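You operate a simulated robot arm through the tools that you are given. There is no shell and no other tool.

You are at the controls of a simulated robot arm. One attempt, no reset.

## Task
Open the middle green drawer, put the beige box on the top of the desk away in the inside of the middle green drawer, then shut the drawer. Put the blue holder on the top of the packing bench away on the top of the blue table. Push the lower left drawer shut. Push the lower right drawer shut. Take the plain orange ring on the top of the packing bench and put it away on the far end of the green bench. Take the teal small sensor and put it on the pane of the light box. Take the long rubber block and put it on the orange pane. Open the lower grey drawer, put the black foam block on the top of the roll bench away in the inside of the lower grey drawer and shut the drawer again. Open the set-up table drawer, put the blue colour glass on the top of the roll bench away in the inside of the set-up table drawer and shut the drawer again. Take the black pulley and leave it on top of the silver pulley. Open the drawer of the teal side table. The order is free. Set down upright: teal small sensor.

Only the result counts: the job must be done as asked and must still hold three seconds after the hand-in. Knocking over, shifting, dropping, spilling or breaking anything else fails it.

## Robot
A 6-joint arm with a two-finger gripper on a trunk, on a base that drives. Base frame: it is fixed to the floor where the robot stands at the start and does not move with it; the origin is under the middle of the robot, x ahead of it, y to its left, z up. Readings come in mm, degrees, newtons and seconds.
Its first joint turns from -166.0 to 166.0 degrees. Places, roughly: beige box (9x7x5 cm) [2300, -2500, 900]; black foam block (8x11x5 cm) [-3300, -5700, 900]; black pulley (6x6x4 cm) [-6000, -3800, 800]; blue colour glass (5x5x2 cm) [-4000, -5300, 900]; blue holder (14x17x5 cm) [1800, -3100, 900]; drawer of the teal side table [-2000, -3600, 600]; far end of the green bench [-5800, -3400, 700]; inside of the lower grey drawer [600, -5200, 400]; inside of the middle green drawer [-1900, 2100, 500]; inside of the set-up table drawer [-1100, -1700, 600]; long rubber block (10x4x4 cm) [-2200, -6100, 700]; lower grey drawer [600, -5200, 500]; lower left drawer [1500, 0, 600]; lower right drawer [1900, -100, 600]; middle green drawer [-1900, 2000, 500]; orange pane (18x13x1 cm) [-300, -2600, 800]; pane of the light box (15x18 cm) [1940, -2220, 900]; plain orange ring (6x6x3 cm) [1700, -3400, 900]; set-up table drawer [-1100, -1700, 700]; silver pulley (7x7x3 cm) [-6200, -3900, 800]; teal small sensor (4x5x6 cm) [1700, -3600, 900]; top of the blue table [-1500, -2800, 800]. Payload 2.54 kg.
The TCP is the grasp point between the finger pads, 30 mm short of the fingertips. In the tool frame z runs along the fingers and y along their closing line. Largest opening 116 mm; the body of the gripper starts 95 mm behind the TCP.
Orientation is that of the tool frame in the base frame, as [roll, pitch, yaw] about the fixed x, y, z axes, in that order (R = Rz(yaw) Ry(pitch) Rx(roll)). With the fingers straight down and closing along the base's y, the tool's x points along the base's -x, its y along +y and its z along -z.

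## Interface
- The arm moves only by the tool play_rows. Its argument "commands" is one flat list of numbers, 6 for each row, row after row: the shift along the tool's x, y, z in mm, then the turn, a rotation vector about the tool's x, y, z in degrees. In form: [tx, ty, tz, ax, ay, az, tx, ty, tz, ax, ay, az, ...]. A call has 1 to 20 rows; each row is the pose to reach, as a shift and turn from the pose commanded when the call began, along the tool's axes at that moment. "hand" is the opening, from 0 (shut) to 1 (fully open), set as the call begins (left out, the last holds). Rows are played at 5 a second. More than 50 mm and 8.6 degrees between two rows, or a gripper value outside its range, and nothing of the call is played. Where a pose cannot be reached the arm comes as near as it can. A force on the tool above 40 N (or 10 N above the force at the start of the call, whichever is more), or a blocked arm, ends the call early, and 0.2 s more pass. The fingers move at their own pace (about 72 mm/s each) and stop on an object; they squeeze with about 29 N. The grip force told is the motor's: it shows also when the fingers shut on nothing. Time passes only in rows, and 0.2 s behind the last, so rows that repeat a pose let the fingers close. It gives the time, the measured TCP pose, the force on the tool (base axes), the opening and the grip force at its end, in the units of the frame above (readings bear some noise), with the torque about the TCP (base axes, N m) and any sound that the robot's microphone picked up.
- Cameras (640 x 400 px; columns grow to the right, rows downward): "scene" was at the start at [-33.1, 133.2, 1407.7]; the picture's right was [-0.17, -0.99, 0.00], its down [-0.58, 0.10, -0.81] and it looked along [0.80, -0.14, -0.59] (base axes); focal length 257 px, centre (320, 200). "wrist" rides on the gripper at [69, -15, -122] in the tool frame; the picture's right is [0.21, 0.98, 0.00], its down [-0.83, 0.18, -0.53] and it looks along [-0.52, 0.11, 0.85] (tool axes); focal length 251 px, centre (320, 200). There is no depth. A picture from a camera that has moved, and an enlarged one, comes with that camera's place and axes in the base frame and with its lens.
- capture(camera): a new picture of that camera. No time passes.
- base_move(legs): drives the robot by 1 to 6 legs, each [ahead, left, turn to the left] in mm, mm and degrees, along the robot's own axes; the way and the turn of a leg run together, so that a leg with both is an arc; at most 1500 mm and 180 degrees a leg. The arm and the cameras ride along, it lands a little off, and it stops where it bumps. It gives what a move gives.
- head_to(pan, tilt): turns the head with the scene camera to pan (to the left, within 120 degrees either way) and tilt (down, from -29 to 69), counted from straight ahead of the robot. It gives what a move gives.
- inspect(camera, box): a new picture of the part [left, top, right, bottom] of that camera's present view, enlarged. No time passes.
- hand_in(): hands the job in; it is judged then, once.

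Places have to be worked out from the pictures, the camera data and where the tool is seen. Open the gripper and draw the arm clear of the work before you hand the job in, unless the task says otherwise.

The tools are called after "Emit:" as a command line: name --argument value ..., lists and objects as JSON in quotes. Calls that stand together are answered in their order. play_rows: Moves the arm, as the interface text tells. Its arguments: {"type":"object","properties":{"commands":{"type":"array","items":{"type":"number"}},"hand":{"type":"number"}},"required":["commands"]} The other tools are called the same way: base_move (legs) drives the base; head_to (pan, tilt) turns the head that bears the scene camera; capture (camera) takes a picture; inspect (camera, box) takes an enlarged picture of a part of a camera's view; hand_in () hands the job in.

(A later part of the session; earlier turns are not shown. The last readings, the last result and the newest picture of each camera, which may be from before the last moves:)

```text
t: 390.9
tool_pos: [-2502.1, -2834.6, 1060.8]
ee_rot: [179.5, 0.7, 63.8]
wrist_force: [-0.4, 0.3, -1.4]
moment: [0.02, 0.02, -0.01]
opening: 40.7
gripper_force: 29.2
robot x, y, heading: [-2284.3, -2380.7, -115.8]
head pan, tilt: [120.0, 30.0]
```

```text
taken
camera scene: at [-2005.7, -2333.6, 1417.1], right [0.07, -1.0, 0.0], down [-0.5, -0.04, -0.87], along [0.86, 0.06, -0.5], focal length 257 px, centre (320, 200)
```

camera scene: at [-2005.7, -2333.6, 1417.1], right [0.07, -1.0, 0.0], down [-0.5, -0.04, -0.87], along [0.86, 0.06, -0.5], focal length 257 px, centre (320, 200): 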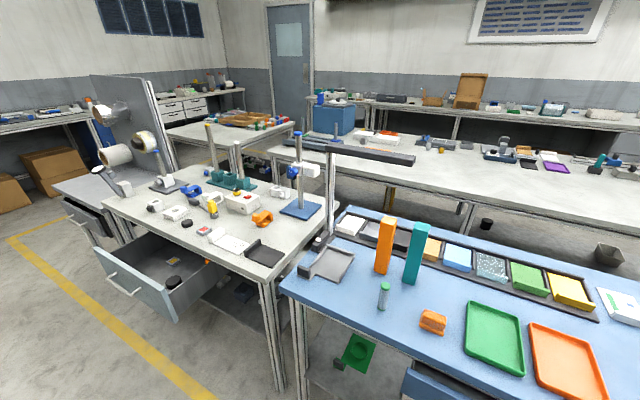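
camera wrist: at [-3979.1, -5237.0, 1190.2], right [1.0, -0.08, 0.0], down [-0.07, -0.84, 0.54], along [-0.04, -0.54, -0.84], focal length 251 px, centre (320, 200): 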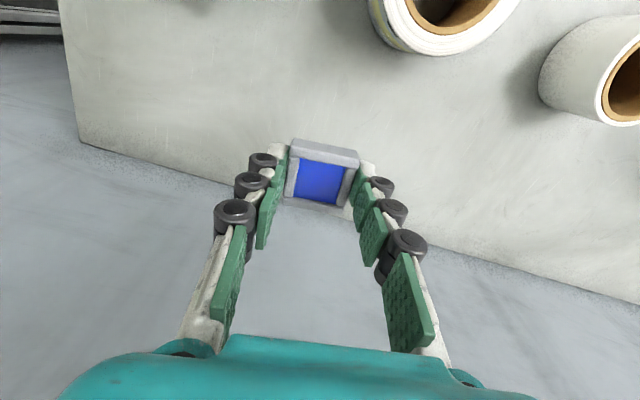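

The open drawer is in sight. I continue back to stand diagonal to it.

Emit:
base_move --legs '[[-1450, -20, 0.7], [-110, 0, 0]]'

Emit:
head_to --pan 60 --tilt 40

Emit:
capture --camera "scene"

Emit:
inspect --camera "scene" --box '[330, 160, 500, 290]'

```text
t: 398.8
tool_pos: [-1857.3, -1434.7, 1060.5]
ee_rot: [179.5, 0.6, 65.3]
wrist_force: [-0.6, 0.2, -0.4]
moment: [0.02, 0.01, 0.0]
opening: 40.5
gripper_force: 28.9
robot x, y, heading: [-1648.3, -972.6, -114.5]
head pan, tilt: [120.0, 30.0]
```

```text
t: 400.1
tool_pos: [-1857.0, -1435.1, 1061.0]
ee_rot: [179.5, 0.7, 65.3]
wrist_force: [-0.2, -0.7, -0.5]
moment: [0.01, 0.01, -0.03]
opening: 40.9
gripper_force: 29.0
robot x, y, heading: [-1650.1, -974.0, -114.6]
head pan, tilt: [60.0, 40.0]
```

```text
taken
camera scene: at [-1413.9, -999.3, 1401.7], right [-0.81, -0.58, 0.0], down [-0.37, 0.52, -0.77], along [0.45, -0.62, -0.64], focal length 257 px, centre (320, 200)
```

scene: 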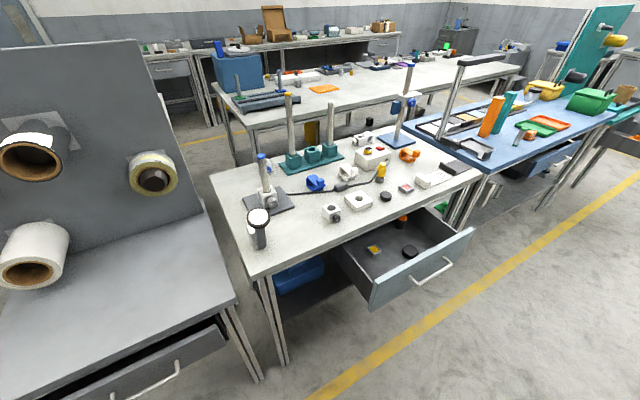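

```text
3.08 times, centred on (415, 225) of scene
camera zoom: at [-1413.9, -999.3, 1401.7], right [-0.81, -0.58, 0.0], down [-0.37, 0.52, -0.77], along [0.45, -0.62, -0.64], focal length 791 px, centre (28, 123)
```

zoom: 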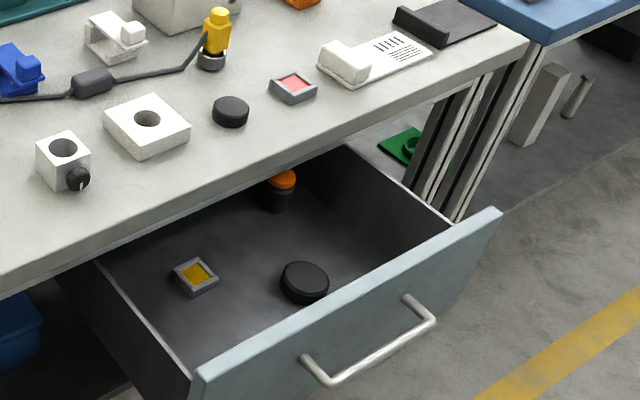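

There is free floor in the drawer to the right of the black cap. I bring the glass over that spot (A-side gap between front panel and table edge).

Emit:
play_rows --commands '[-7.1, 43.4, 8, 0, 0, 0, -14.2, 86.8, 16, 0, 0, 0, -21.3, 130.2, 24, 0, 0, 0, -28.5, 173.5, 32, 0, 0, 0, -35.6, 216.9, 40, 0, 0, 0, -42.7, 260.3, 50, 0, 0, 0, -49.8, 303.7, 62, 0, 0, 0, -56.9, 347.1, 75, 0, 0, 0, -64, 390.5, 90, 0, 0, 0, -71.2, 433.8, 108, 0, 0, 0, -78.3, 477.2, 126, 0, 0, 0, -85.4, 520.6, 144, 0, 0, 0, -92.5, 564, 161, 0, 0, 0]'

Emit:
capture --camera "wrist"

Emit:
capture --camera "scene"

```text
t: 402.9
tool_pos: [-1382.0, -1757.5, 906.9]
ee_rot: [179.5, 0.6, 65.1]
wrist_force: [-0.7, 0.3, 0.8]
moment: [-0.05, -0.07, 0.01]
opening: 40.7
gripper_force: 29.2
robot x, y, heading: [-1649.1, -975.5, -114.3]
head pan, tilt: [60.0, 40.0]
```

```text
taken
camera wrist: at [-1368.5, -1687.0, 1029.3], right [0.98, -0.21, 0.01], down [-0.18, -0.82, 0.54], along [-0.11, -0.53, -0.84], focal length 251 px, centre (320, 200)
```

wrist: 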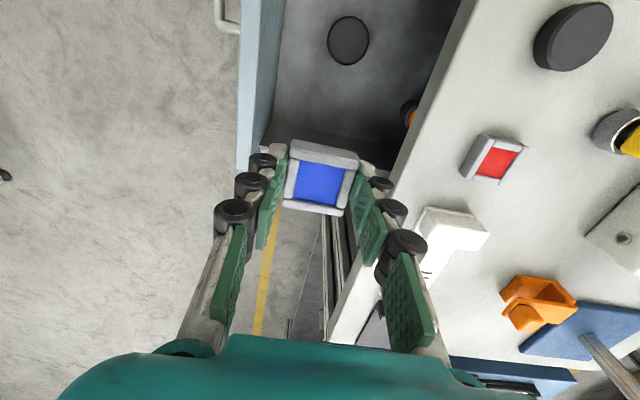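

```text
taken
camera scene: at [-1414.2, -999.2, 1401.7], right [-0.81, -0.58, 0.0], down [-0.37, 0.52, -0.77], along [0.45, -0.62, -0.64], focal length 257 px, centre (320, 200)
```

scene: 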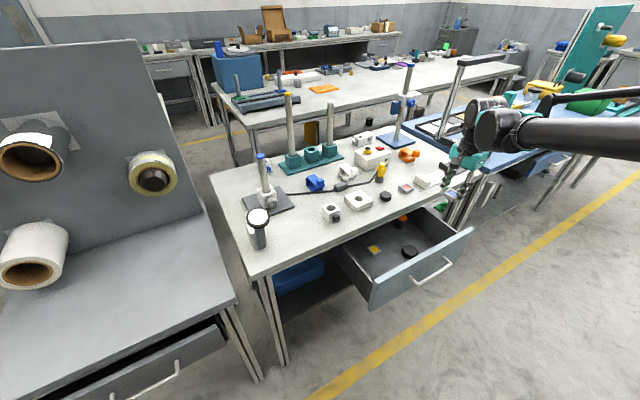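

The landing spot projects inside the drawer between cap and right wall. I shift 12 mm away from the wall and descend.

Emit:
play_rows --commands '[6, 0, 35, 0, 0, 0, 12, 0, 75, 0, 0, 0, 12, 0, 115, 0, 0, 0, 12, 0, 155, 0, 0, 0, 12, 0, 185, 0, 0, 0]'

Emit:
capture --camera "wrist"

Emit:
inspect --camera "scene" --box '[330, 130, 530, 290]'

```text
t: 404.1
tool_pos: [-1374.4, -1748.0, 719.3]
ee_rot: [179.5, 0.6, 65.3]
wrist_force: [0.7, 0.5, -0.2]
moment: [0.0, -0.02, -0.04]
opening: 40.5
gripper_force: 28.7
robot x, y, heading: [-1647.0, -974.7, -114.4]
head pan, tilt: [60.0, 40.0]
```

```text
taken
camera wrist: at [-1360.4, -1678.3, 841.7], right [0.98, -0.21, 0.01], down [-0.18, -0.82, 0.54], along [-0.11, -0.53, -0.84], focal length 251 px, centre (320, 200)
```

wrist: 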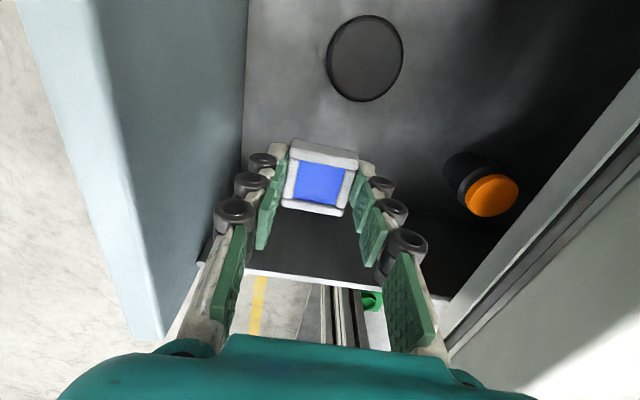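

```text
2.50 times, centred on (430, 210) of scene
camera zoom: at [-1413.9, -999.4, 1401.7], right [-0.81, -0.58, 0.0], down [-0.37, 0.52, -0.77], along [0.45, -0.62, -0.64], focal length 642 px, centre (45, 175)
```

zoom: 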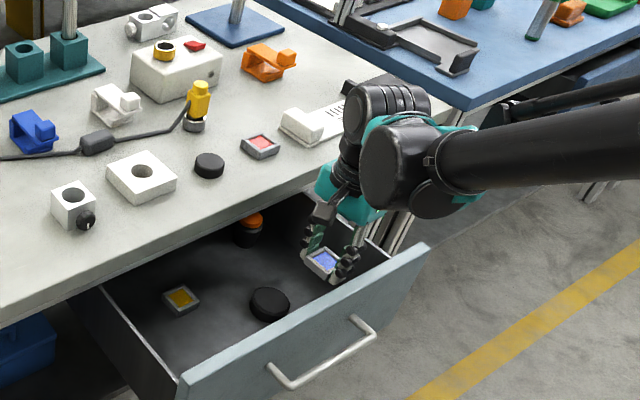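

Inside the drawer and clear. I lower in small steps to the floor.

Emit:
play_rows --commands '[0, 0, 5, 0, 0, 0, 0, 0, 10, 0, 0, 0, 0, 0, 15, 0, 0, 0]'

Emit:
play_rows --commands '[0, 0, 3, 0, 0, 0, 0, 0, 6, 0, 0, 0, 0, 0, 9, 0, 0, 0]'

Emit:
play_rows --commands '[0, 0, 3, 0, 0, 0, 0, 0, 6, 0, 0, 0, 0, 0, 9, 0, 0, 0]'

Emit:
capture --camera "wrist"

```text
t: 404.9
tool_pos: [-1376.3, -1748.0, 705.3]
ee_rot: [179.5, 0.5, 65.2]
wrist_force: [0.0, -0.7, -0.8]
moment: [-0.03, 0.0, 0.01]
opening: 40.8
gripper_force: 28.7
robot x, y, heading: [-1648.5, -975.2, -114.2]
head pan, tilt: [60.0, 40.0]
```

```text
t: 405.7
tool_pos: [-1375.7, -1748.1, 696.0]
ee_rot: [179.5, 0.6, 65.1]
wrist_force: [-0.4, 0.7, 0.6]
moment: [0.01, -0.05, -0.01]
opening: 40.6
gripper_force: 28.9
robot x, y, heading: [-1648.7, -978.9, -114.4]
head pan, tilt: [60.0, 40.0]
```

```text
t: 406.5
tool_pos: [-1376.8, -1749.6, 687.0]
ee_rot: [179.6, 0.6, 65.2]
wrist_force: [-0.5, 0.4, -0.8]
moment: [-0.03, 0.03, -0.01]
opening: 40.8
gripper_force: 28.9
robot x, y, heading: [-1650.1, -976.2, -114.4]
head pan, tilt: [60.0, 40.0]
```

```text
taken
camera wrist: at [-1362.4, -1678.7, 809.3], right [0.98, -0.21, 0.01], down [-0.18, -0.82, 0.54], along [-0.11, -0.53, -0.84], focal length 251 px, centre (320, 200)
```

wrist: 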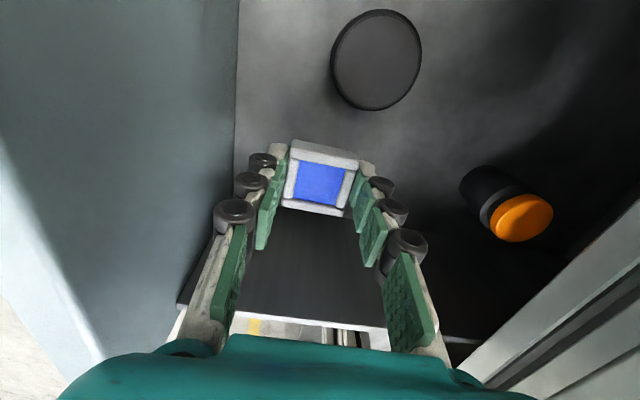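

Emit:
play_rows --commands '[0, 0, 4, 0, 0, 0, 0, 0, 8, 0, 0, 0, 0, 0, 12, 0, 0, 0]'

Emit:
play_rows --commands '[0, 0, 3, 0, 0, 0, 0, 0, 6, 0, 0, 0, 0, 0, 9, 0, 0, 0]'

Emit:
play_rows --commands '[0, 0, 3, 0, 0, 0, 0, 0, 6, 0, 0, 0, 0, 0, 9, 0, 0, 0]'

Emit:
capture --camera "wrist"

```text
t: 407.3
tool_pos: [-1375.8, -1749.2, 674.4]
ee_rot: [179.4, 0.5, 65.3]
wrist_force: [0.4, -0.4, -0.6]
moment: [-0.03, -0.01, 0.0]
opening: 40.6
gripper_force: 29.0
robot x, y, heading: [-1646.2, -976.5, -114.6]
head pan, tilt: [60.0, 40.0]
```

```text
t: 408.1
tool_pos: [-1376.1, -1751.2, 667.4]
ee_rot: [179.5, 0.6, 65.2]
wrist_force: [-1.2, 1.3, -0.4]
moment: [0.01, -0.03, -0.02]
opening: 40.4
gripper_force: 29.3
robot x, y, heading: [-1646.3, -973.7, -114.6]
head pan, tilt: [60.0, 40.0]
```

```text
t: 408.9
tool_pos: [-1376.2, -1749.5, 658.9]
ee_rot: [179.4, 0.6, 65.4]
wrist_force: [0.0, -0.5, -0.4]
moment: [0.01, -0.02, -0.01]
opening: 40.6
gripper_force: 28.8
robot x, y, heading: [-1653.1, -978.6, -114.6]
head pan, tilt: [60.0, 40.0]
```

```text
taken
camera wrist: at [-1362.7, -1679.4, 779.9], right [0.98, -0.21, 0.01], down [-0.18, -0.82, 0.54], along [-0.11, -0.53, -0.84], focal length 251 px, centre (320, 200)
```

wrist: 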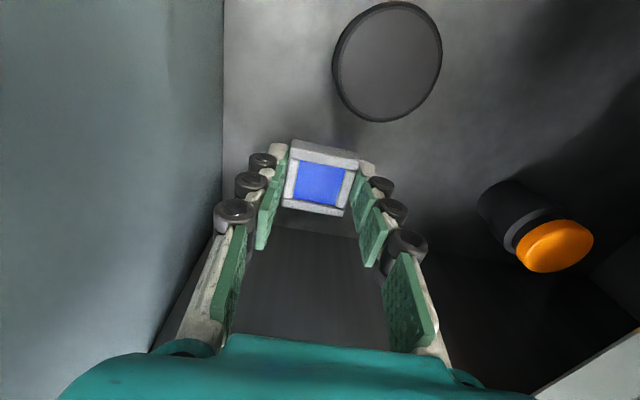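

Emit:
play_rows --commands '[0, 0, 4, 0, 0, 0, 0, 0, 8, 0, 0, 0, 0, 0, 12, 0, 0, 0]'

Emit:
play_rows --commands '[0, 0, 3, 0, 0, 0, 0, 0, 6, 0, 0, 0, 0, 0, 9, 0, 0, 0]'

Emit:
play_rows --commands '[0, 0, 3, 0, 0, 0, 0, 0, 6, 0, 0, 0, 0, 0, 9, 0, 0, 0]'

Emit:
capture --camera "wrist"

Emit:
inspect --camera "scene" --box '[330, 130, 530, 290]'

```text
t: 409.7
tool_pos: [-1376.7, -1749.7, 645.5]
ee_rot: [179.6, 0.6, 65.2]
wrist_force: [-0.4, 0.9, -0.2]
moment: [-0.01, -0.03, -0.03]
opening: 40.6
gripper_force: 29.0
robot x, y, heading: [-1650.7, -976.9, -114.5]
head pan, tilt: [60.0, 40.0]
```

```text
t: 410.4
tool_pos: [-1377.7, -1749.3, 643.0]
ee_rot: [179.4, 0.7, 65.2]
wrist_force: [0.0, 0.9, 20.1]
moment: [0.43, 0.36, -0.09]
opening: 40.8
gripper_force: 28.9
robot x, y, heading: [-1651.5, -976.2, -114.6]
head pan, tilt: [60.0, 40.0]
stopped in row 3: the force on the tool passed its limit at 50 N (the readings are from after the stop); the commanded pose is now the measured one
```

```text
t: 410.7
tool_pos: [-1376.2, -1749.4, 641.7]
ee_rot: [179.5, 0.7, 65.3]
wrist_force: [1.2, 1.9, 21.6]
moment: [0.43, 0.4, -0.12]
opening: 40.6
gripper_force: 29.0
robot x, y, heading: [-1651.3, -976.3, -114.6]
head pan, tilt: [60.0, 40.0]
stopped in row 1: the force on the tool passed its limit at 50 N (the readings are from after the stop); the commanded pose is now the measured one
```

```text
taken
camera wrist: at [-1361.9, -1679.6, 763.6], right [0.98, -0.21, 0.01], down [-0.18, -0.82, 0.55], along [-0.11, -0.53, -0.84], focal length 251 px, centre (320, 200)
```

wrist: 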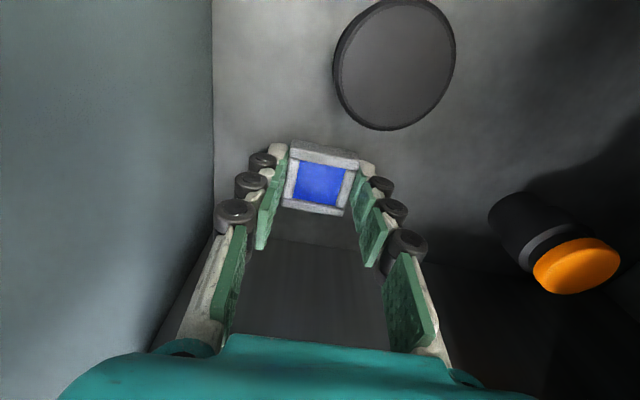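

```text
2.50 times, centred on (430, 210) of scene
camera zoom: at [-1414.1, -998.7, 1401.8], right [-0.81, -0.58, 0.0], down [-0.37, 0.52, -0.77], along [0.45, -0.62, -0.64], focal length 642 px, centre (45, 175)
```

zoom: 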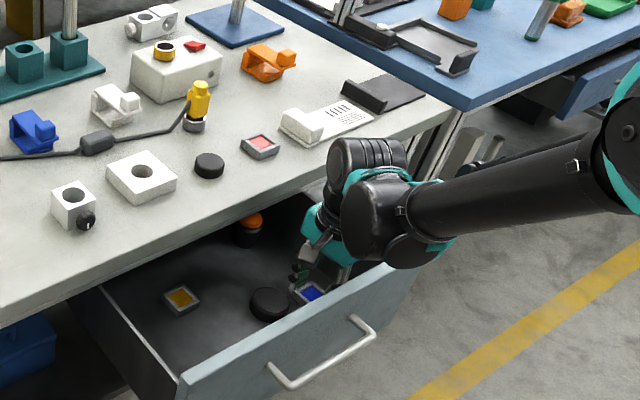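

Contact at z≈643 fits the drawer floor. I ease off, open a little, and lift out.

Emit:
play_rows --commands '[0, 0, -1.5, 0, 0, 0, 0, 0, -1.5, 0, 0, 0, 0, 0, -1.5, 0, 0, 0]' --hand 0.5

Emit:
play_rows --commands '[0, 0, -15, 0, 0, 0, 0, 0, -50, 0, 0, 0, 0, 0, -95, 0, 0, 0, 0, 0, -140, 0, 0, 0, 0, 0, -185, 0, 0, 0, 0, 0, -230, 0, 0, 0]'

Emit:
capture --camera "wrist"

Emit:
inspect --camera "scene" --box '[330, 130, 530, 290]'

```text
t: 411.5
tool_pos: [-1376.0, -1751.8, 642.8]
ee_rot: [179.5, 0.8, 65.3]
wrist_force: [0.0, 0.1, -0.4]
moment: [0.01, 0.0, 0.01]
opening: 58.2
gripper_force: 0.1
robot x, y, heading: [-1650.6, -980.0, -114.3]
head pan, tilt: [60.0, 40.0]
```

```text
t: 412.9
tool_pos: [-1373.2, -1747.8, 874.7]
ee_rot: [179.5, 0.6, 65.3]
wrist_force: [-0.1, 0.6, -0.3]
moment: [0.0, 0.01, -0.01]
opening: 58.0
gripper_force: 0.1
robot x, y, heading: [-1648.1, -977.5, -114.5]
head pan, tilt: [60.0, 40.0]
```

```text
taken
camera wrist: at [-1360.3, -1677.4, 995.7], right [0.98, -0.21, 0.01], down [-0.18, -0.82, 0.54], along [-0.11, -0.53, -0.84], focal length 251 px, centre (320, 200)
```

wrist: 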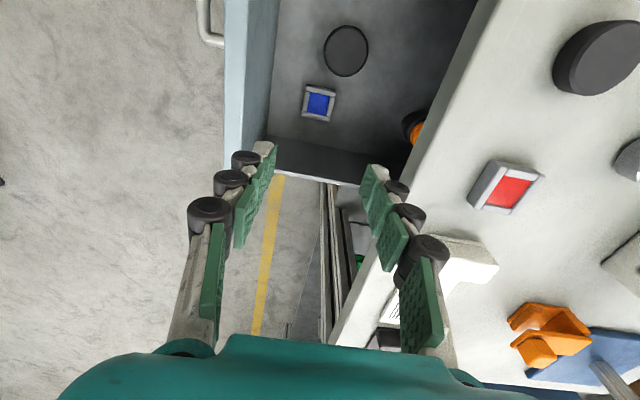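

```text
2.50 times, centred on (430, 210) of scene
camera zoom: at [-1413.8, -999.6, 1401.7], right [-0.81, -0.58, 0.0], down [-0.37, 0.52, -0.77], along [0.45, -0.62, -0.64], focal length 642 px, centre (45, 175)
```

zoom: 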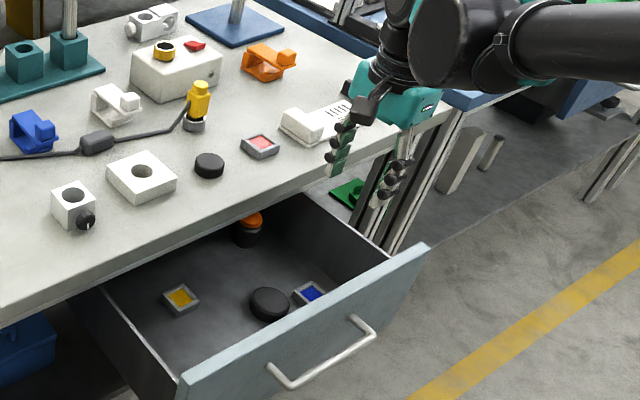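

The blue glass lies flat in the drawer. To shut it I move the base 80 mm away, close the hand and bring it tilted in front of the panel, right of the handle.

Emit:
base_move --legs '[[0, -80, -0.5]]'

Emit:
play_rows --commands '[-8, -30, 0, -7.6, 0, 0, -16, -60, 0, -15.2, 0, 0, -24, -90, 0, -22.8, 0, 0, -28, -100, 10, -30.4, 0, 0, -28, -100, 50, -38, 0, 0, -28, -100, 92, -38, 0, 0, -28, -100, 134, -38, 0, 0, -28, -100, 171, -38, 0, 0]' --hand 0

Emit:
capture --camera "wrist"

```text
t: 414.0
tool_pos: [-1452.8, -1718.1, 873.4]
ee_rot: [179.5, 0.8, 64.6]
wrist_force: [0.4, -0.3, 0.2]
moment: [-0.02, -0.02, 0.01]
opening: 58.0
gripper_force: 0.1
robot x, y, heading: [-1721.7, -944.5, -115.1]
head pan, tilt: [60.0, 40.0]
```

```text
t: 415.8
tool_pos: [-1554.3, -1703.9, 700.8]
ee_rot: [141.5, 0.7, 64.7]
wrist_force: [0.6, -0.1, 0.1]
moment: [-0.02, -0.03, -0.02]
opening: 0.0
gripper_force: 28.8
robot x, y, heading: [-1722.1, -941.9, -114.8]
head pan, tilt: [60.0, 40.0]
```

```text
taken
camera wrist: at [-1605.1, -1602.2, 786.8], right [0.79, -0.13, 0.61], down [-0.52, -0.66, 0.54], along [0.33, -0.74, -0.58], focal length 251 px, centre (320, 200)
```

wrist: 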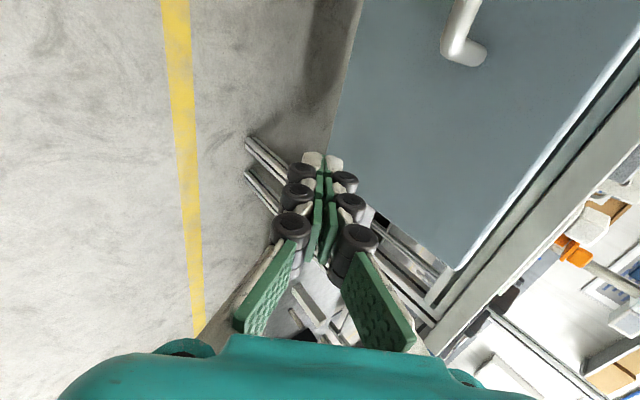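

The hand is in front of the panel. I push steadily toward the table until the stop.

Emit:
play_rows --commands '[0, 9.4, 7.5, 0, 0, 0, 0, 18.8, 14.9, 0, 0, 0, 0, 28.2, 22.4, 0, 0, 0, 0, 37.6, 29.9, 0, 0, 0, 0, 47, 37.4, 0, 0, 0, 0, 55.6, 44.2, 0, 0, 0, 0, 64.2, 51, 0, 0, 0, 0, 72.8, 57.9, 0, 0, 0, 0, 81.4, 64.7, 0, 0, 0, 0, 90, 71.6, 0, 0, 0, 0, 98.6, 78.4, 0, 0, 0, 0, 107.2, 85.3, 0, 0, 0, 0, 115.8, 92.1, 0, 0, 0, 0, 124.4, 99, 0, 0, 0, 0, 133, 105.8, 0, 0, 0, 0, 141.7, 112.7, 0, 0, 0, 0, 150.3, 119.5, 0, 0, 0, 0, 158.9, 126.4, 0, 0, 0, 0, 167.5, 133.2, 0, 0, 0, 0, 178.4, 141.9, 0, 0, 0]' --hand 0

Emit:
capture --camera "wrist"

Emit:
capture --camera "scene"

```text
t: 420.0
tool_pos: [-1350.2, -1799.7, 702.3]
ee_rot: [141.5, 0.7, 64.7]
wrist_force: [-0.4, -0.2, 0.1]
moment: [-0.03, -0.02, 0.0]
opening: 0.2
gripper_force: 29.0
robot x, y, heading: [-1722.2, -941.9, -114.7]
head pan, tilt: [60.0, 40.0]
```

```text
taken
camera wrist: at [-1400.0, -1698.8, 788.7], right [0.79, -0.13, 0.6], down [-0.52, -0.66, 0.54], along [0.33, -0.74, -0.58], focal length 251 px, centre (320, 200)
```

wrist: 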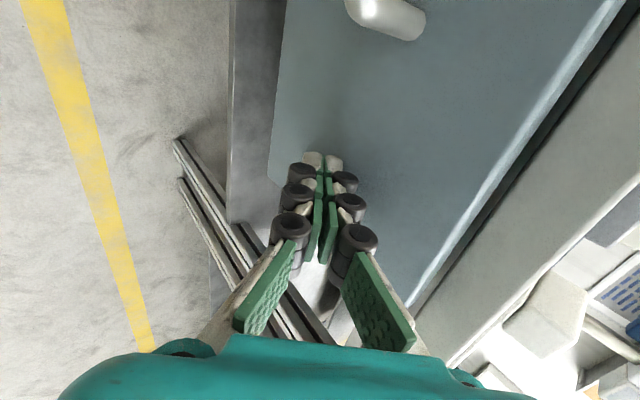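

```text
taken
camera scene: at [-1485.5, -968.9, 1401.7], right [-0.82, -0.58, 0.0], down [-0.37, 0.53, -0.77], along [0.44, -0.63, -0.64], focal length 257 px, centre (320, 200)
```

scene: 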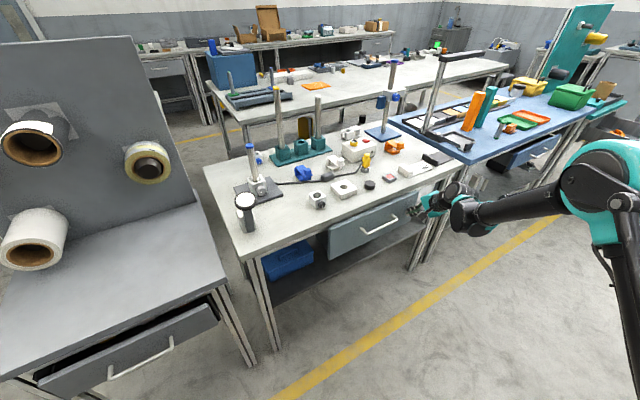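

Nearly shut with no stop force yet. I push a little further until the stop.

Emit:
play_rows --commands '[0, 3.9, 3.1, 0, 0, 0, 0, 7.8, 6.2, 0, 0, 0, 0, 11.7, 9.3, 0, 0, 0, 0, 15.6, 12.4, 0, 0, 0, 0, 19.5, 15.5, 0, 0, 0, 0, 23.5, 18.7, 0, 0, 0]' --hand 0

Emit:
capture --camera "wrist"

Emit:
inspect --camera "scene" --box '[300, 160, 480, 290]'

```text
t: 420.5
tool_pos: [-1347.9, -1801.5, 702.4]
ee_rot: [141.9, 0.5, 64.6]
wrist_force: [-9.2, 7.0, 2.2]
moment: [0.02, 0.07, 0.11]
opening: 0.0
gripper_force: 28.9
robot x, y, heading: [-1723.1, -939.4, -114.8]
head pan, tilt: [60.0, 40.0]
stopped in row 2: the force on the tool passed its limit at 50 N (the readings are from after the stop); the commanded pose is now the measured one
```

```text
taken
camera wrist: at [-1397.0, -1700.5, 788.5], right [0.79, -0.13, 0.6], down [-0.52, -0.66, 0.54], along [0.33, -0.74, -0.59], focal length 251 px, centre (320, 200)
```

wrist: 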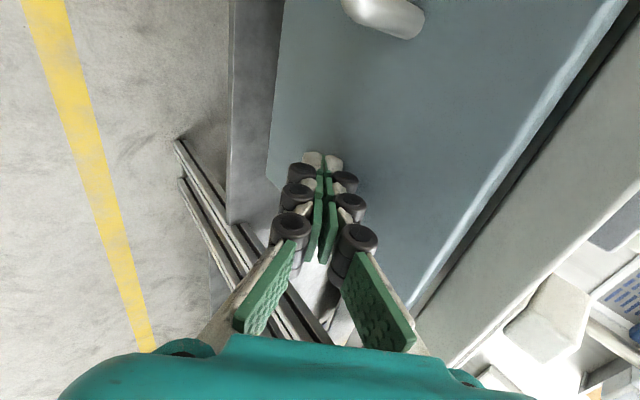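

```text
3.08 times, centred on (390, 225) of scene
camera zoom: at [-1486.2, -968.4, 1401.7], right [-0.82, -0.57, 0.0], down [-0.37, 0.53, -0.77], along [0.44, -0.63, -0.64], focal length 791 px, centre (105, 123)
```

zoom: 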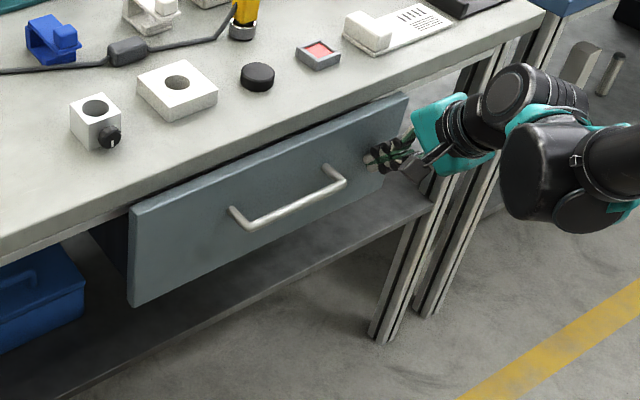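

The drawer is shut. I back off, straighten and tuck the arm to the front again.

Emit:
play_rows --commands '[0, -31.3, -24.9, 0, 0, 0, 0, -62.6, -49.8, 0, 0, 0, 7.6, -79.1, -91.5, 2.4, 0, 0, 15.1, -95.7, -133.3, 4.8, 0, 0, 22.7, -112.2, -175, 7.2, 0, 0, 30.2, -128.8, -216.8, 9.6, 0, 0, 37.8, -145.3, -258.5, 12, 0, 0, 45.4, -161.8, -300.3, 14.4, 0, 0, 52.9, -178.4, -342, 16.8, 0, 0, 60.5, -194.9, -383.8, 19.2, 0, 0, 68, -211.5, -425.5, 21.7, 0, 0, 75.6, -228, -467.3, 24.1, 0, 0, 83.2, -244.5, -509, 26.5, 0, 0, 90.7, -261.1, -550.8, 28.9, 0, 0, 98.3, -277.6, -592.5, 31.3, 0, 0, 105.8, -294.2, -634.3, 33.7, 0, 0, 113.4, -310.7, -676, 36.1, 0, 0, 121, -327.3, -717.8, 38.5, 0, 0]'

Emit:
inspect --camera "scene" --box '[300, 160, 480, 290]'

```text
t: 424.3
tool_pos: [-1928.8, -1389.1, 1062.1]
ee_rot: [-179.5, 0.6, 64.8]
wrist_force: [0.0, 0.6, 0.1]
moment: [0.03, 0.0, -0.01]
opening: 0.2
gripper_force: 29.1
robot x, y, heading: [-1717.1, -943.5, -114.8]
head pan, tilt: [60.0, 40.0]
```

```text
3.08 times, centred on (390, 225) of scene
camera zoom: at [-1486.0, -968.7, 1401.7], right [-0.82, -0.57, 0.0], down [-0.37, 0.53, -0.77], along [0.44, -0.63, -0.64], focal length 791 px, centre (105, 123)
```

zoom: 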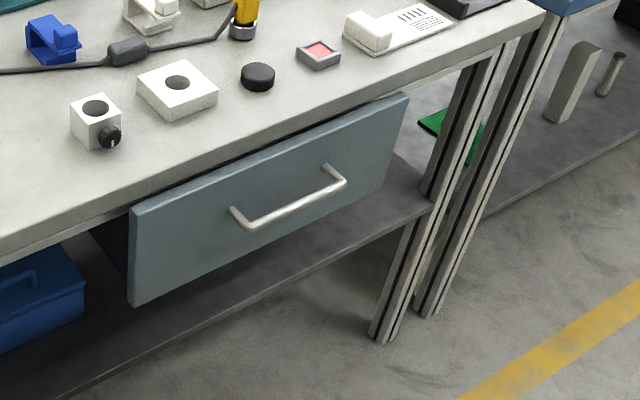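

The set-up drawer is shut again. Next the blue holder: I drive back up the aisle, around the north side and to the packing bench.

Emit:
base_move --legs '[[-1500, 0, -0.2], [0, 0, 90], [1500, 0, 0], [1500, 0, 0]]'

Emit:
head_to --pan -100 --tilt 25

Emit:
capture --camera "scene"

```text
t: 449.8
tool_pos: [2147.2, -942.9, 1060.8]
ee_rot: [-179.7, 0.6, 157.8]
wrist_force: [0.2, -0.5, -0.5]
moment: [-0.01, -0.01, 0.02]
opening: 0.0
gripper_force: 28.8
robot x, y, heading: [1686.5, -763.9, -22.0]
head pan, tilt: [60.0, 40.0]
```

```text
t: 452.2
tool_pos: [2146.9, -941.9, 1061.9]
ee_rot: [-179.7, 0.6, 157.8]
wrist_force: [0.3, 0.1, 0.6]
moment: [-0.01, -0.01, -0.01]
opening: 0.1
gripper_force: 28.5
robot x, y, heading: [1685.0, -763.5, -21.9]
head pan, tilt: [-100.0, 25.0]
```

```text
taken
camera scene: at [1586.1, -657.6, 1425.0], right [-0.85, 0.53, 0.0], down [0.22, 0.36, -0.91], along [-0.48, -0.77, -0.42], focal length 257 px, centre (320, 200)
```

scene: 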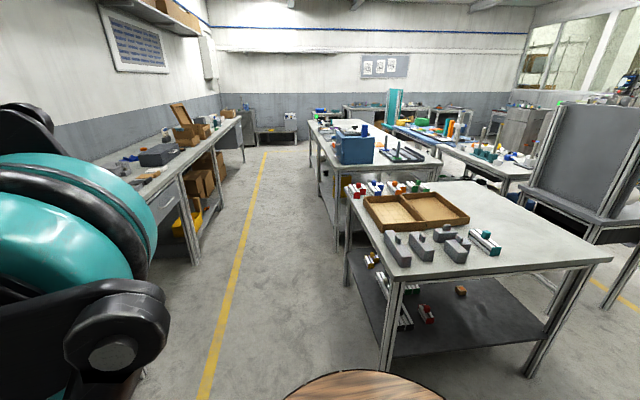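

Emit:
base_move --legs '[[140, 0, -3], [0, -1050, 0], [0, -1000, 0]]'

Emit:
head_to --pan 0 --tilt 38

Emit:
capture --camera "scene"

Emit:
capture --camera "wrist"

```text
t: 463.4
tool_pos: [1400.3, -2891.4, 1061.6]
ee_rot: [-179.6, 0.5, 154.2]
wrist_force: [0.3, 0.8, -0.1]
moment: [0.02, -0.03, 0.04]
opening: 0.1
gripper_force: 28.2
robot x, y, heading: [956.1, -2679.9, -25.5]
head pan, tilt: [-100.0, 25.0]
```

```text
t: 465.1
tool_pos: [1398.9, -2891.0, 1061.4]
ee_rot: [-179.6, 0.6, 154.2]
wrist_force: [0.3, 0.1, 0.1]
moment: [0.0, 0.01, 0.0]
opening: 0.0
gripper_force: 28.7
robot x, y, heading: [954.4, -2682.6, -25.5]
head pan, tilt: [0.0, 38.0]
```

```text
taken
camera scene: at [989.0, -2533.5, 1404.7], right [-0.43, -0.9, 0.0], down [-0.56, 0.27, -0.79], along [0.71, -0.34, -0.62], focal length 257 px, centre (320, 200)
```

scene: 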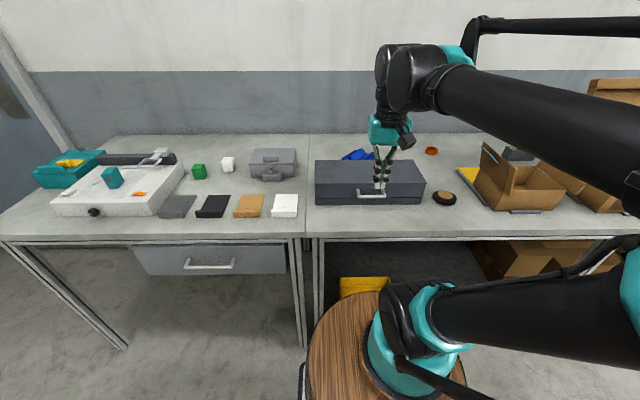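

```text
taken
camera wrist: at [1329.4, -2873.8, 1183.8], right [0.23, 0.97, -0.01], down [0.82, -0.19, 0.54], along [0.52, -0.13, -0.84], focal length 251 px, centre (320, 200)
```

wrist: 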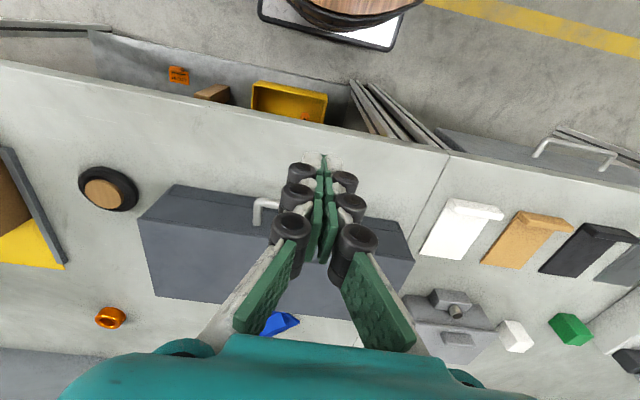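

The holder lies behind the dark case. I move 55 mm ahead and reach out high over it for a wrist view.

Emit:
base_move --legs '[[55, 0, 0.4]]'

Emit:
play_rows --commands '[-45, 0, -8, 0, 0, 0, -90, 0, -16, 0, 0, 0, -135, 0, -24, 0, 0, 0, -180, 0, -32, 0, 0, 0, -225, 0, -40, 0, 0, 0, -265, 0, -45, 0, 0, 0]' --hand 1

Emit:
capture --camera "wrist"

Emit:
inspect --camera "wrist" --box '[200, 80, 440, 330]'

```text
t: 466.1
tool_pos: [1450.5, -2912.2, 1060.8]
ee_rot: [-179.5, 0.6, 154.6]
wrist_force: [0.7, 0.7, 0.1]
moment: [0.02, 0.01, 0.02]
opening: 0.0
gripper_force: 28.1
robot x, y, heading: [1003.7, -2706.4, -25.3]
head pan, tilt: [0.0, 38.0]
```

```text
t: 467.5
tool_pos: [1688.8, -3026.5, 1108.9]
ee_rot: [-179.6, 0.7, 154.6]
wrist_force: [-0.5, 0.6, 0.3]
moment: [-0.03, -0.05, 0.01]
opening: 115.9
gripper_force: 0.1
robot x, y, heading: [1003.4, -2703.9, -25.1]
head pan, tilt: [0.0, 38.0]
```

```text
taken
camera wrist: at [1619.5, -3009.0, 1231.3], right [0.23, 0.97, -0.01], down [0.82, -0.18, 0.54], along [0.53, -0.13, -0.84], focal length 251 px, centre (320, 200)
```

wrist: 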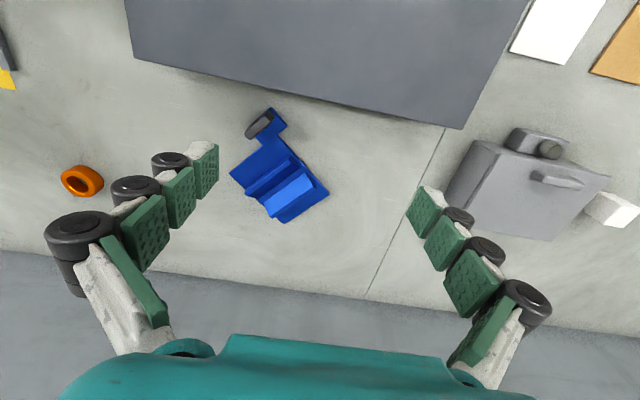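

```text
1.60 times, centred on (320, 205) of wrist
camera zoom: at [1619.5, -3009.0, 1231.3], right [0.23, 0.97, -0.01], down [0.82, -0.18, 0.54], along [0.53, -0.13, -0.84], focal length 402 px, centre (320, 192)
```

zoom: 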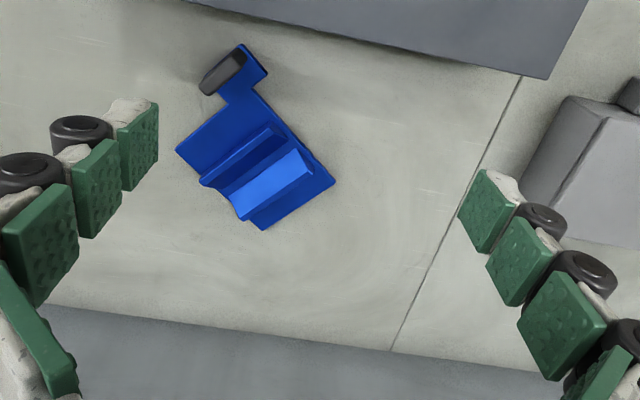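

Emit:
inspect --camera "wrist" --box '[220, 100, 340, 230]'

Emit:
inspect --camera "scene" --box '[310, 130, 450, 220]'

```text
3.08 times, centred on (280, 165) of wrist
camera zoom: at [1619.5, -3009.0, 1231.3], right [0.23, 0.97, -0.01], down [0.82, -0.18, 0.54], along [0.53, -0.13, -0.84], focal length 774 px, centre (443, 308)
```

zoom: 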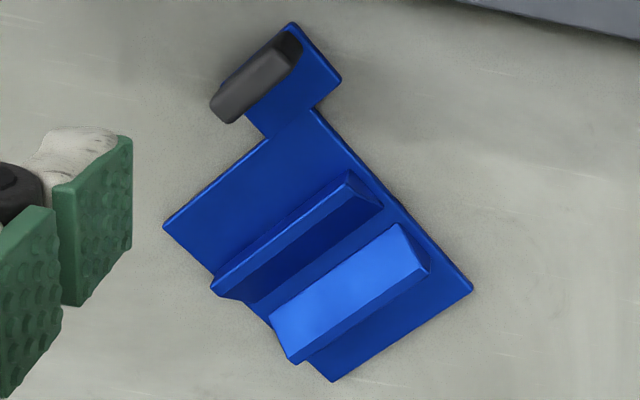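

```text
4.44 times, centred on (380, 175) of scene
camera zoom: at [1037.1, -2556.4, 1404.7], right [-0.42, -0.91, 0.0], down [-0.56, 0.26, -0.79], along [0.71, -0.33, -0.62], focal length 1142 px, centre (53, 311)
```

zoom: 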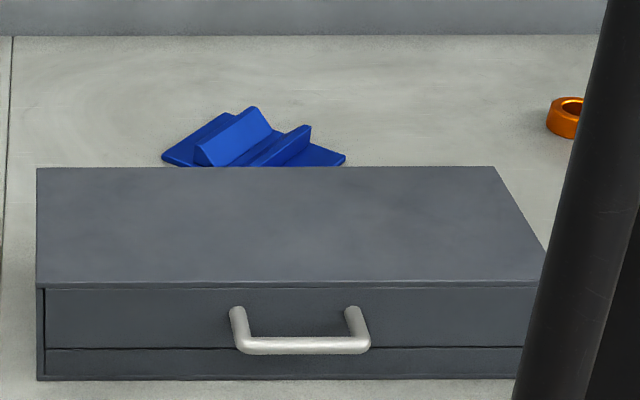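

The holder is a V-block plate: two parallel ribs with vertical outer sides ~58 mm apart, centre (1794, -3118), ribs at azimuth 117°. I turn the hand 38° to close across the ribs and hover above.

Emit:
play_rows --commands '[-27, -7.5, 10, 0, 0, 7.5, -54, -15, 30, 0, 0, 15, -81, -22.5, 60, 0, 0, 22.5, -108, -30, 90, 0, 0, 30, -134.1, -37.2, 120, 0, 0, 37.6, -134.1, -37.2, 145, 0, 0, 37.6]' --hand 0.8

Emit:
capture --camera "wrist"

Emit:
inspect --camera "wrist" --box '[230, 60, 410, 260]'

```text
t: 468.9
tool_pos: [1797.1, -3116.0, 965.0]
ee_rot: [179.9, 0.7, 116.9]
wrist_force: [-0.1, 0.0, 0.7]
moment: [-0.05, 0.0, -0.02]
opening: 92.8
gripper_force: 0.0
robot x, y, heading: [999.1, -2708.4, -25.2]
head pan, tilt: [0.0, 38.0]
```

```text
taken
camera wrist: at [1751.0, -3060.5, 1087.8], right [0.77, 0.63, 0.0], down [0.53, -0.65, 0.54], along [0.34, -0.42, -0.84], focal length 251 px, centre (320, 200)
```

wrist: 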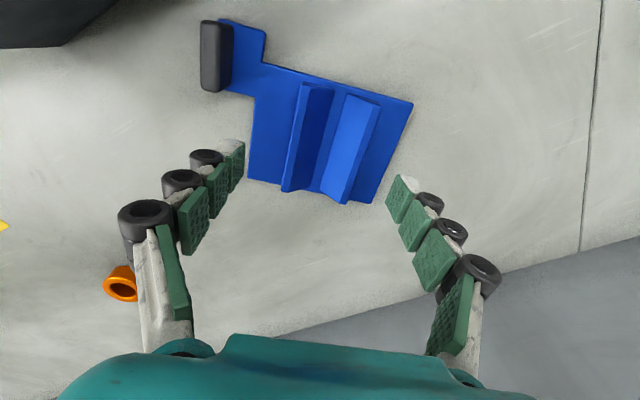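

```text
2.00 times, centred on (320, 160) of wrist
camera zoom: at [1751.0, -3060.5, 1087.8], right [0.77, 0.63, 0.0], down [0.53, -0.65, 0.54], along [0.34, -0.42, -0.84], focal length 503 px, centre (320, 280)
```

zoom: 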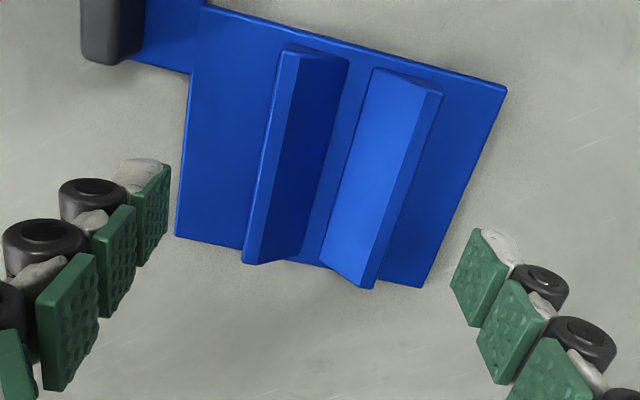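

Ribs align with the hand; I correct 6.5 mm sideways and descend until the tips are just above the base plate, then close.

Emit:
play_rows --commands '[0, 3, 20, 0, 0, 0, 0, 6.5, 40, 0, 0, 0, 0, 6.5, 58, 0, 0, 0, 0, 6.5, 70, 0, 0, 0]' --hand 0.8

Emit:
capture --camera "wrist"

Emit:
inspect --camera "scene" --box '[310, 110, 470, 220]'

```text
t: 469.9
tool_pos: [1802.1, -3113.9, 897.0]
ee_rot: [179.9, 0.7, 117.0]
wrist_force: [-0.1, -0.2, 0.6]
moment: [-0.01, 0.03, 0.0]
opening: 93.0
gripper_force: 0.1
robot x, y, heading: [1006.3, -2705.9, -25.1]
head pan, tilt: [0.0, 38.0]
```

```text
taken
camera wrist: at [1755.8, -3058.9, 1018.0], right [0.77, 0.63, 0.0], down [0.53, -0.65, 0.54], along [0.34, -0.42, -0.84], focal length 251 px, centre (320, 200)
```

wrist: 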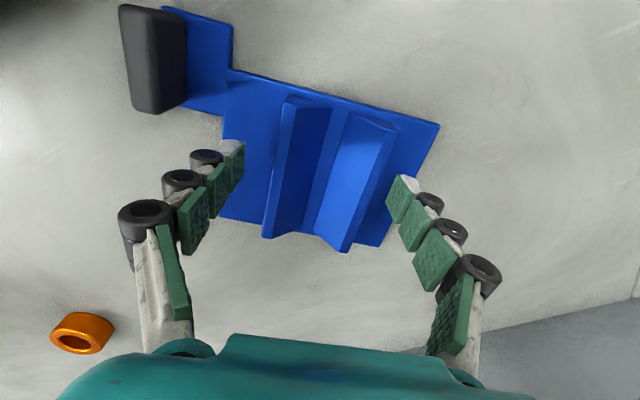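

```text
3.64 times, centred on (390, 165) of scene
camera zoom: at [1037.5, -2556.6, 1404.7], right [-0.42, -0.91, 0.0], down [-0.56, 0.26, -0.79], along [0.71, -0.33, -0.62], focal length 935 px, centre (66, 327)
```

zoom: 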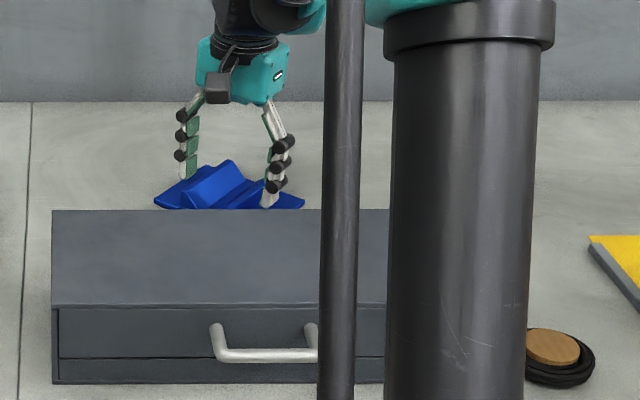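

Emit:
play_rows --commands '[0, 0, 3, 0, 0, 0, 0, 0, 6, 0, 0, 0]' --hand 0.8

Emit:
play_rows --commands '[0, 0, 0, 0, 0, 0, 0, 0, 0, 0, 0, 0, 0, 0, 0, 0, 0, 0, 0, 0, 0, 0, 0, 0]' --hand 0

Emit:
capture --camera "wrist"

```text
t: 470.5
tool_pos: [1802.5, -3115.7, 891.5]
ee_rot: [180.0, 0.7, 117.1]
wrist_force: [-0.9, -0.1, 0.2]
moment: [0.01, 0.02, 0.01]
opening: 92.9
gripper_force: 0.0
robot x, y, heading: [1003.7, -2703.6, -25.1]
head pan, tilt: [0.0, 38.0]
```

```text
t: 471.5
tool_pos: [1802.5, -3115.9, 890.0]
ee_rot: [179.9, 0.8, 117.0]
wrist_force: [2.6, 1.7, 5.6]
moment: [0.1, -0.08, -0.18]
opening: 67.6
gripper_force: 28.8
robot x, y, heading: [1004.6, -2703.6, -25.2]
head pan, tilt: [0.0, 38.0]
```

```text
taken
camera wrist: at [1756.2, -3059.3, 1012.2], right [0.77, 0.63, 0.0], down [0.53, -0.65, 0.54], along [0.34, -0.42, -0.84], focal length 251 px, centre (320, 200)
```

wrist: 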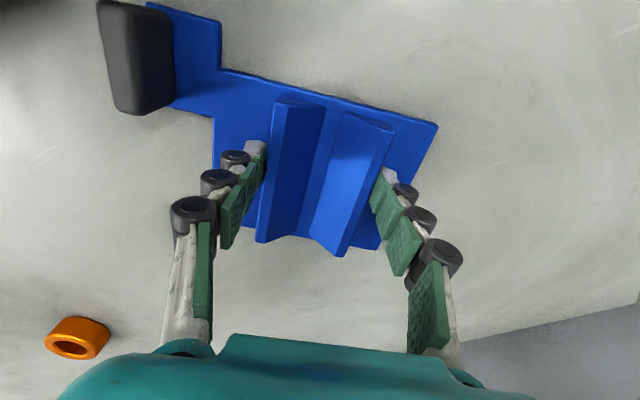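

Gripped at 68 mm. I lift carefully and check it hangs level.

Emit:
play_rows --commands '[0, 0, -8, 0, 0, 0, 0, 0, -25, 0, 0, 0, 0, 0, -60, 0, 0, 0, 0, 0, -100, 0, 0, 0, 0, 0, -140, 0, 0, 0, 0, 0, -180, 0, 0, 0]'

Emit:
capture --camera "wrist"

Emit:
capture --camera "scene"

```text
t: 472.9
tool_pos: [1802.1, -3112.6, 1069.2]
ee_rot: [180.0, 0.8, 117.1]
wrist_force: [0.0, 0.5, -5.0]
moment: [0.05, -0.04, 0.03]
opening: 68.0
gripper_force: 29.5
robot x, y, heading: [1003.9, -2705.5, -25.0]
head pan, tilt: [0.0, 38.0]
```

```text
taken
camera wrist: at [1754.9, -3057.2, 1192.3], right [0.77, 0.63, 0.0], down [0.53, -0.65, 0.54], along [0.34, -0.42, -0.84], focal length 251 px, centre (320, 200)
```

wrist: 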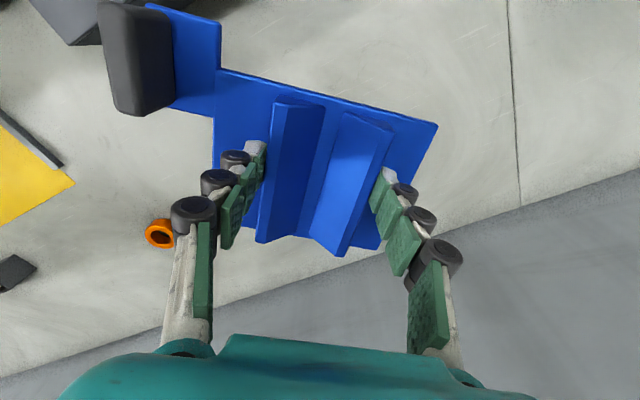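

```text
taken
camera scene: at [1037.8, -2556.8, 1404.7], right [-0.42, -0.91, 0.0], down [-0.56, 0.26, -0.79], along [0.71, -0.33, -0.62], focal length 257 px, centre (320, 200)
```

scene: 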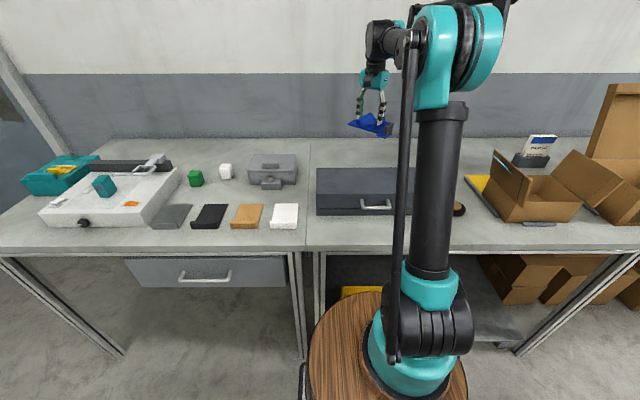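

The holder hangs level (~0.5 kg). I retract it over my front and start back via the north aisle toward the blue table.

Emit:
play_rows --commands '[36.2, -24.1, -3.3, 0, 0, 0, 72.4, -48.1, -6.7, 0, 0, 0, 108.6, -72.2, -10, 0, 0, 0, 144.8, -96.3, -13.3, 0, 0, 0, 181, -120.3, -16.7, 0, 0, 0, 217.2, -144.4, -20, 0, 0, 0, 253.4, -168.5, -23.3, 0, 0, 0, 289.6, -192.5, -26.7, 0, 0, 0, 325.8, -216.6, -30, 0, 0, 0]'

Emit:
base_move --legs '[[0, 1000, 0], [0, 980, 0], [-1500, 0, 0]]'

Emit:
capture --camera "wrist"

```text
t: 474.9
tool_pos: [1460.0, -2922.2, 1097.2]
ee_rot: [-180.0, 0.6, 116.9]
wrist_force: [0.0, -0.2, -5.3]
moment: [0.06, -0.04, 0.02]
opening: 67.4
gripper_force: 29.0
robot x, y, heading: [1004.9, -2705.2, -25.1]
head pan, tilt: [0.0, 38.0]
```

```text
t: 491.8
tool_pos: [968.6, -479.5, 1098.2]
ee_rot: [179.9, 0.7, 114.6]
wrist_force: [-0.4, 0.3, -5.2]
moment: [0.05, -0.04, -0.01]
opening: 67.5
gripper_force: 29.2
robot x, y, heading: [521.9, -241.0, -27.8]
head pan, tilt: [0.0, 38.0]
```

```text
taken
camera wrist: at [924.6, -422.9, 1219.2], right [0.8, 0.6, 0.0], down [0.5, -0.67, 0.54], along [0.33, -0.44, -0.84], focal length 251 px, centre (320, 200)
```

wrist: 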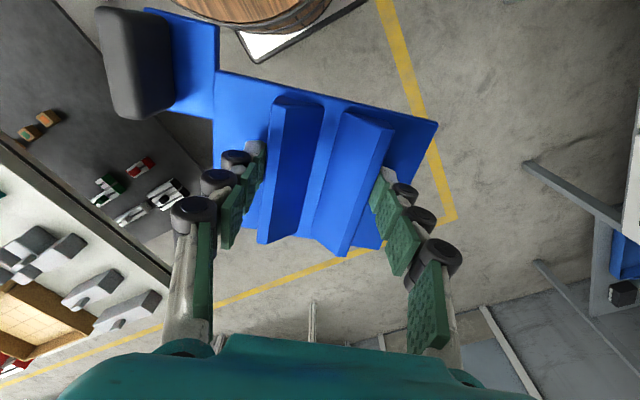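

Emit:
base_move --legs '[[0, 0, 2.8], [-1500, 0, 0], [-130, 0, 0], [0, 0, -90], [1450, 0, 0]]'

Emit:
head_to --pan 30 --tilt 25

Emit:
capture --camera "scene"

```text
t: 511.2
tool_pos: [-1815.0, -1315.5, 1097.8]
ee_rot: [180.0, 0.7, 26.5]
wrist_force: [-0.2, 0.9, -4.3]
moment: [-0.08, -0.05, 0.04]
opening: 67.1
gripper_force: 28.9
robot x, y, heading: [-1593.7, -863.9, -115.5]
head pan, tilt: [0.0, 38.0]
```

```text
t: 512.1
tool_pos: [-1817.3, -1316.6, 1098.5]
ee_rot: [179.9, 0.7, 26.4]
wrist_force: [-0.3, -0.8, -5.1]
moment: [-0.03, -0.08, -0.02]
opening: 67.5
gripper_force: 28.8
robot x, y, heading: [-1594.9, -865.3, -115.9]
head pan, tilt: [30.0, 25.0]
```

```text
taken
camera scene: at [-1399.6, -912.9, 1425.0], right [-1.0, -0.08, 0.0], down [-0.03, 0.42, -0.91], along [0.07, -0.9, -0.42], focal length 257 px, centre (320, 200)
```

scene: 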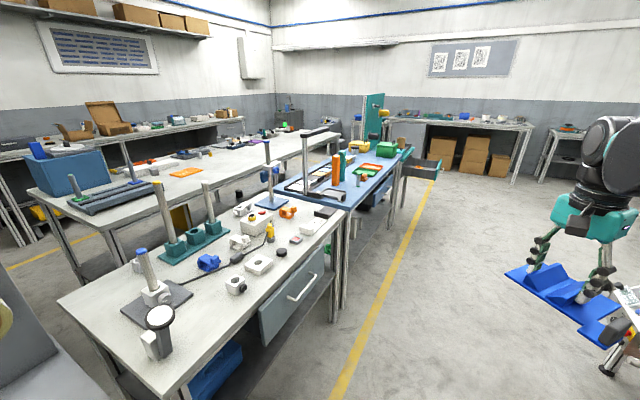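

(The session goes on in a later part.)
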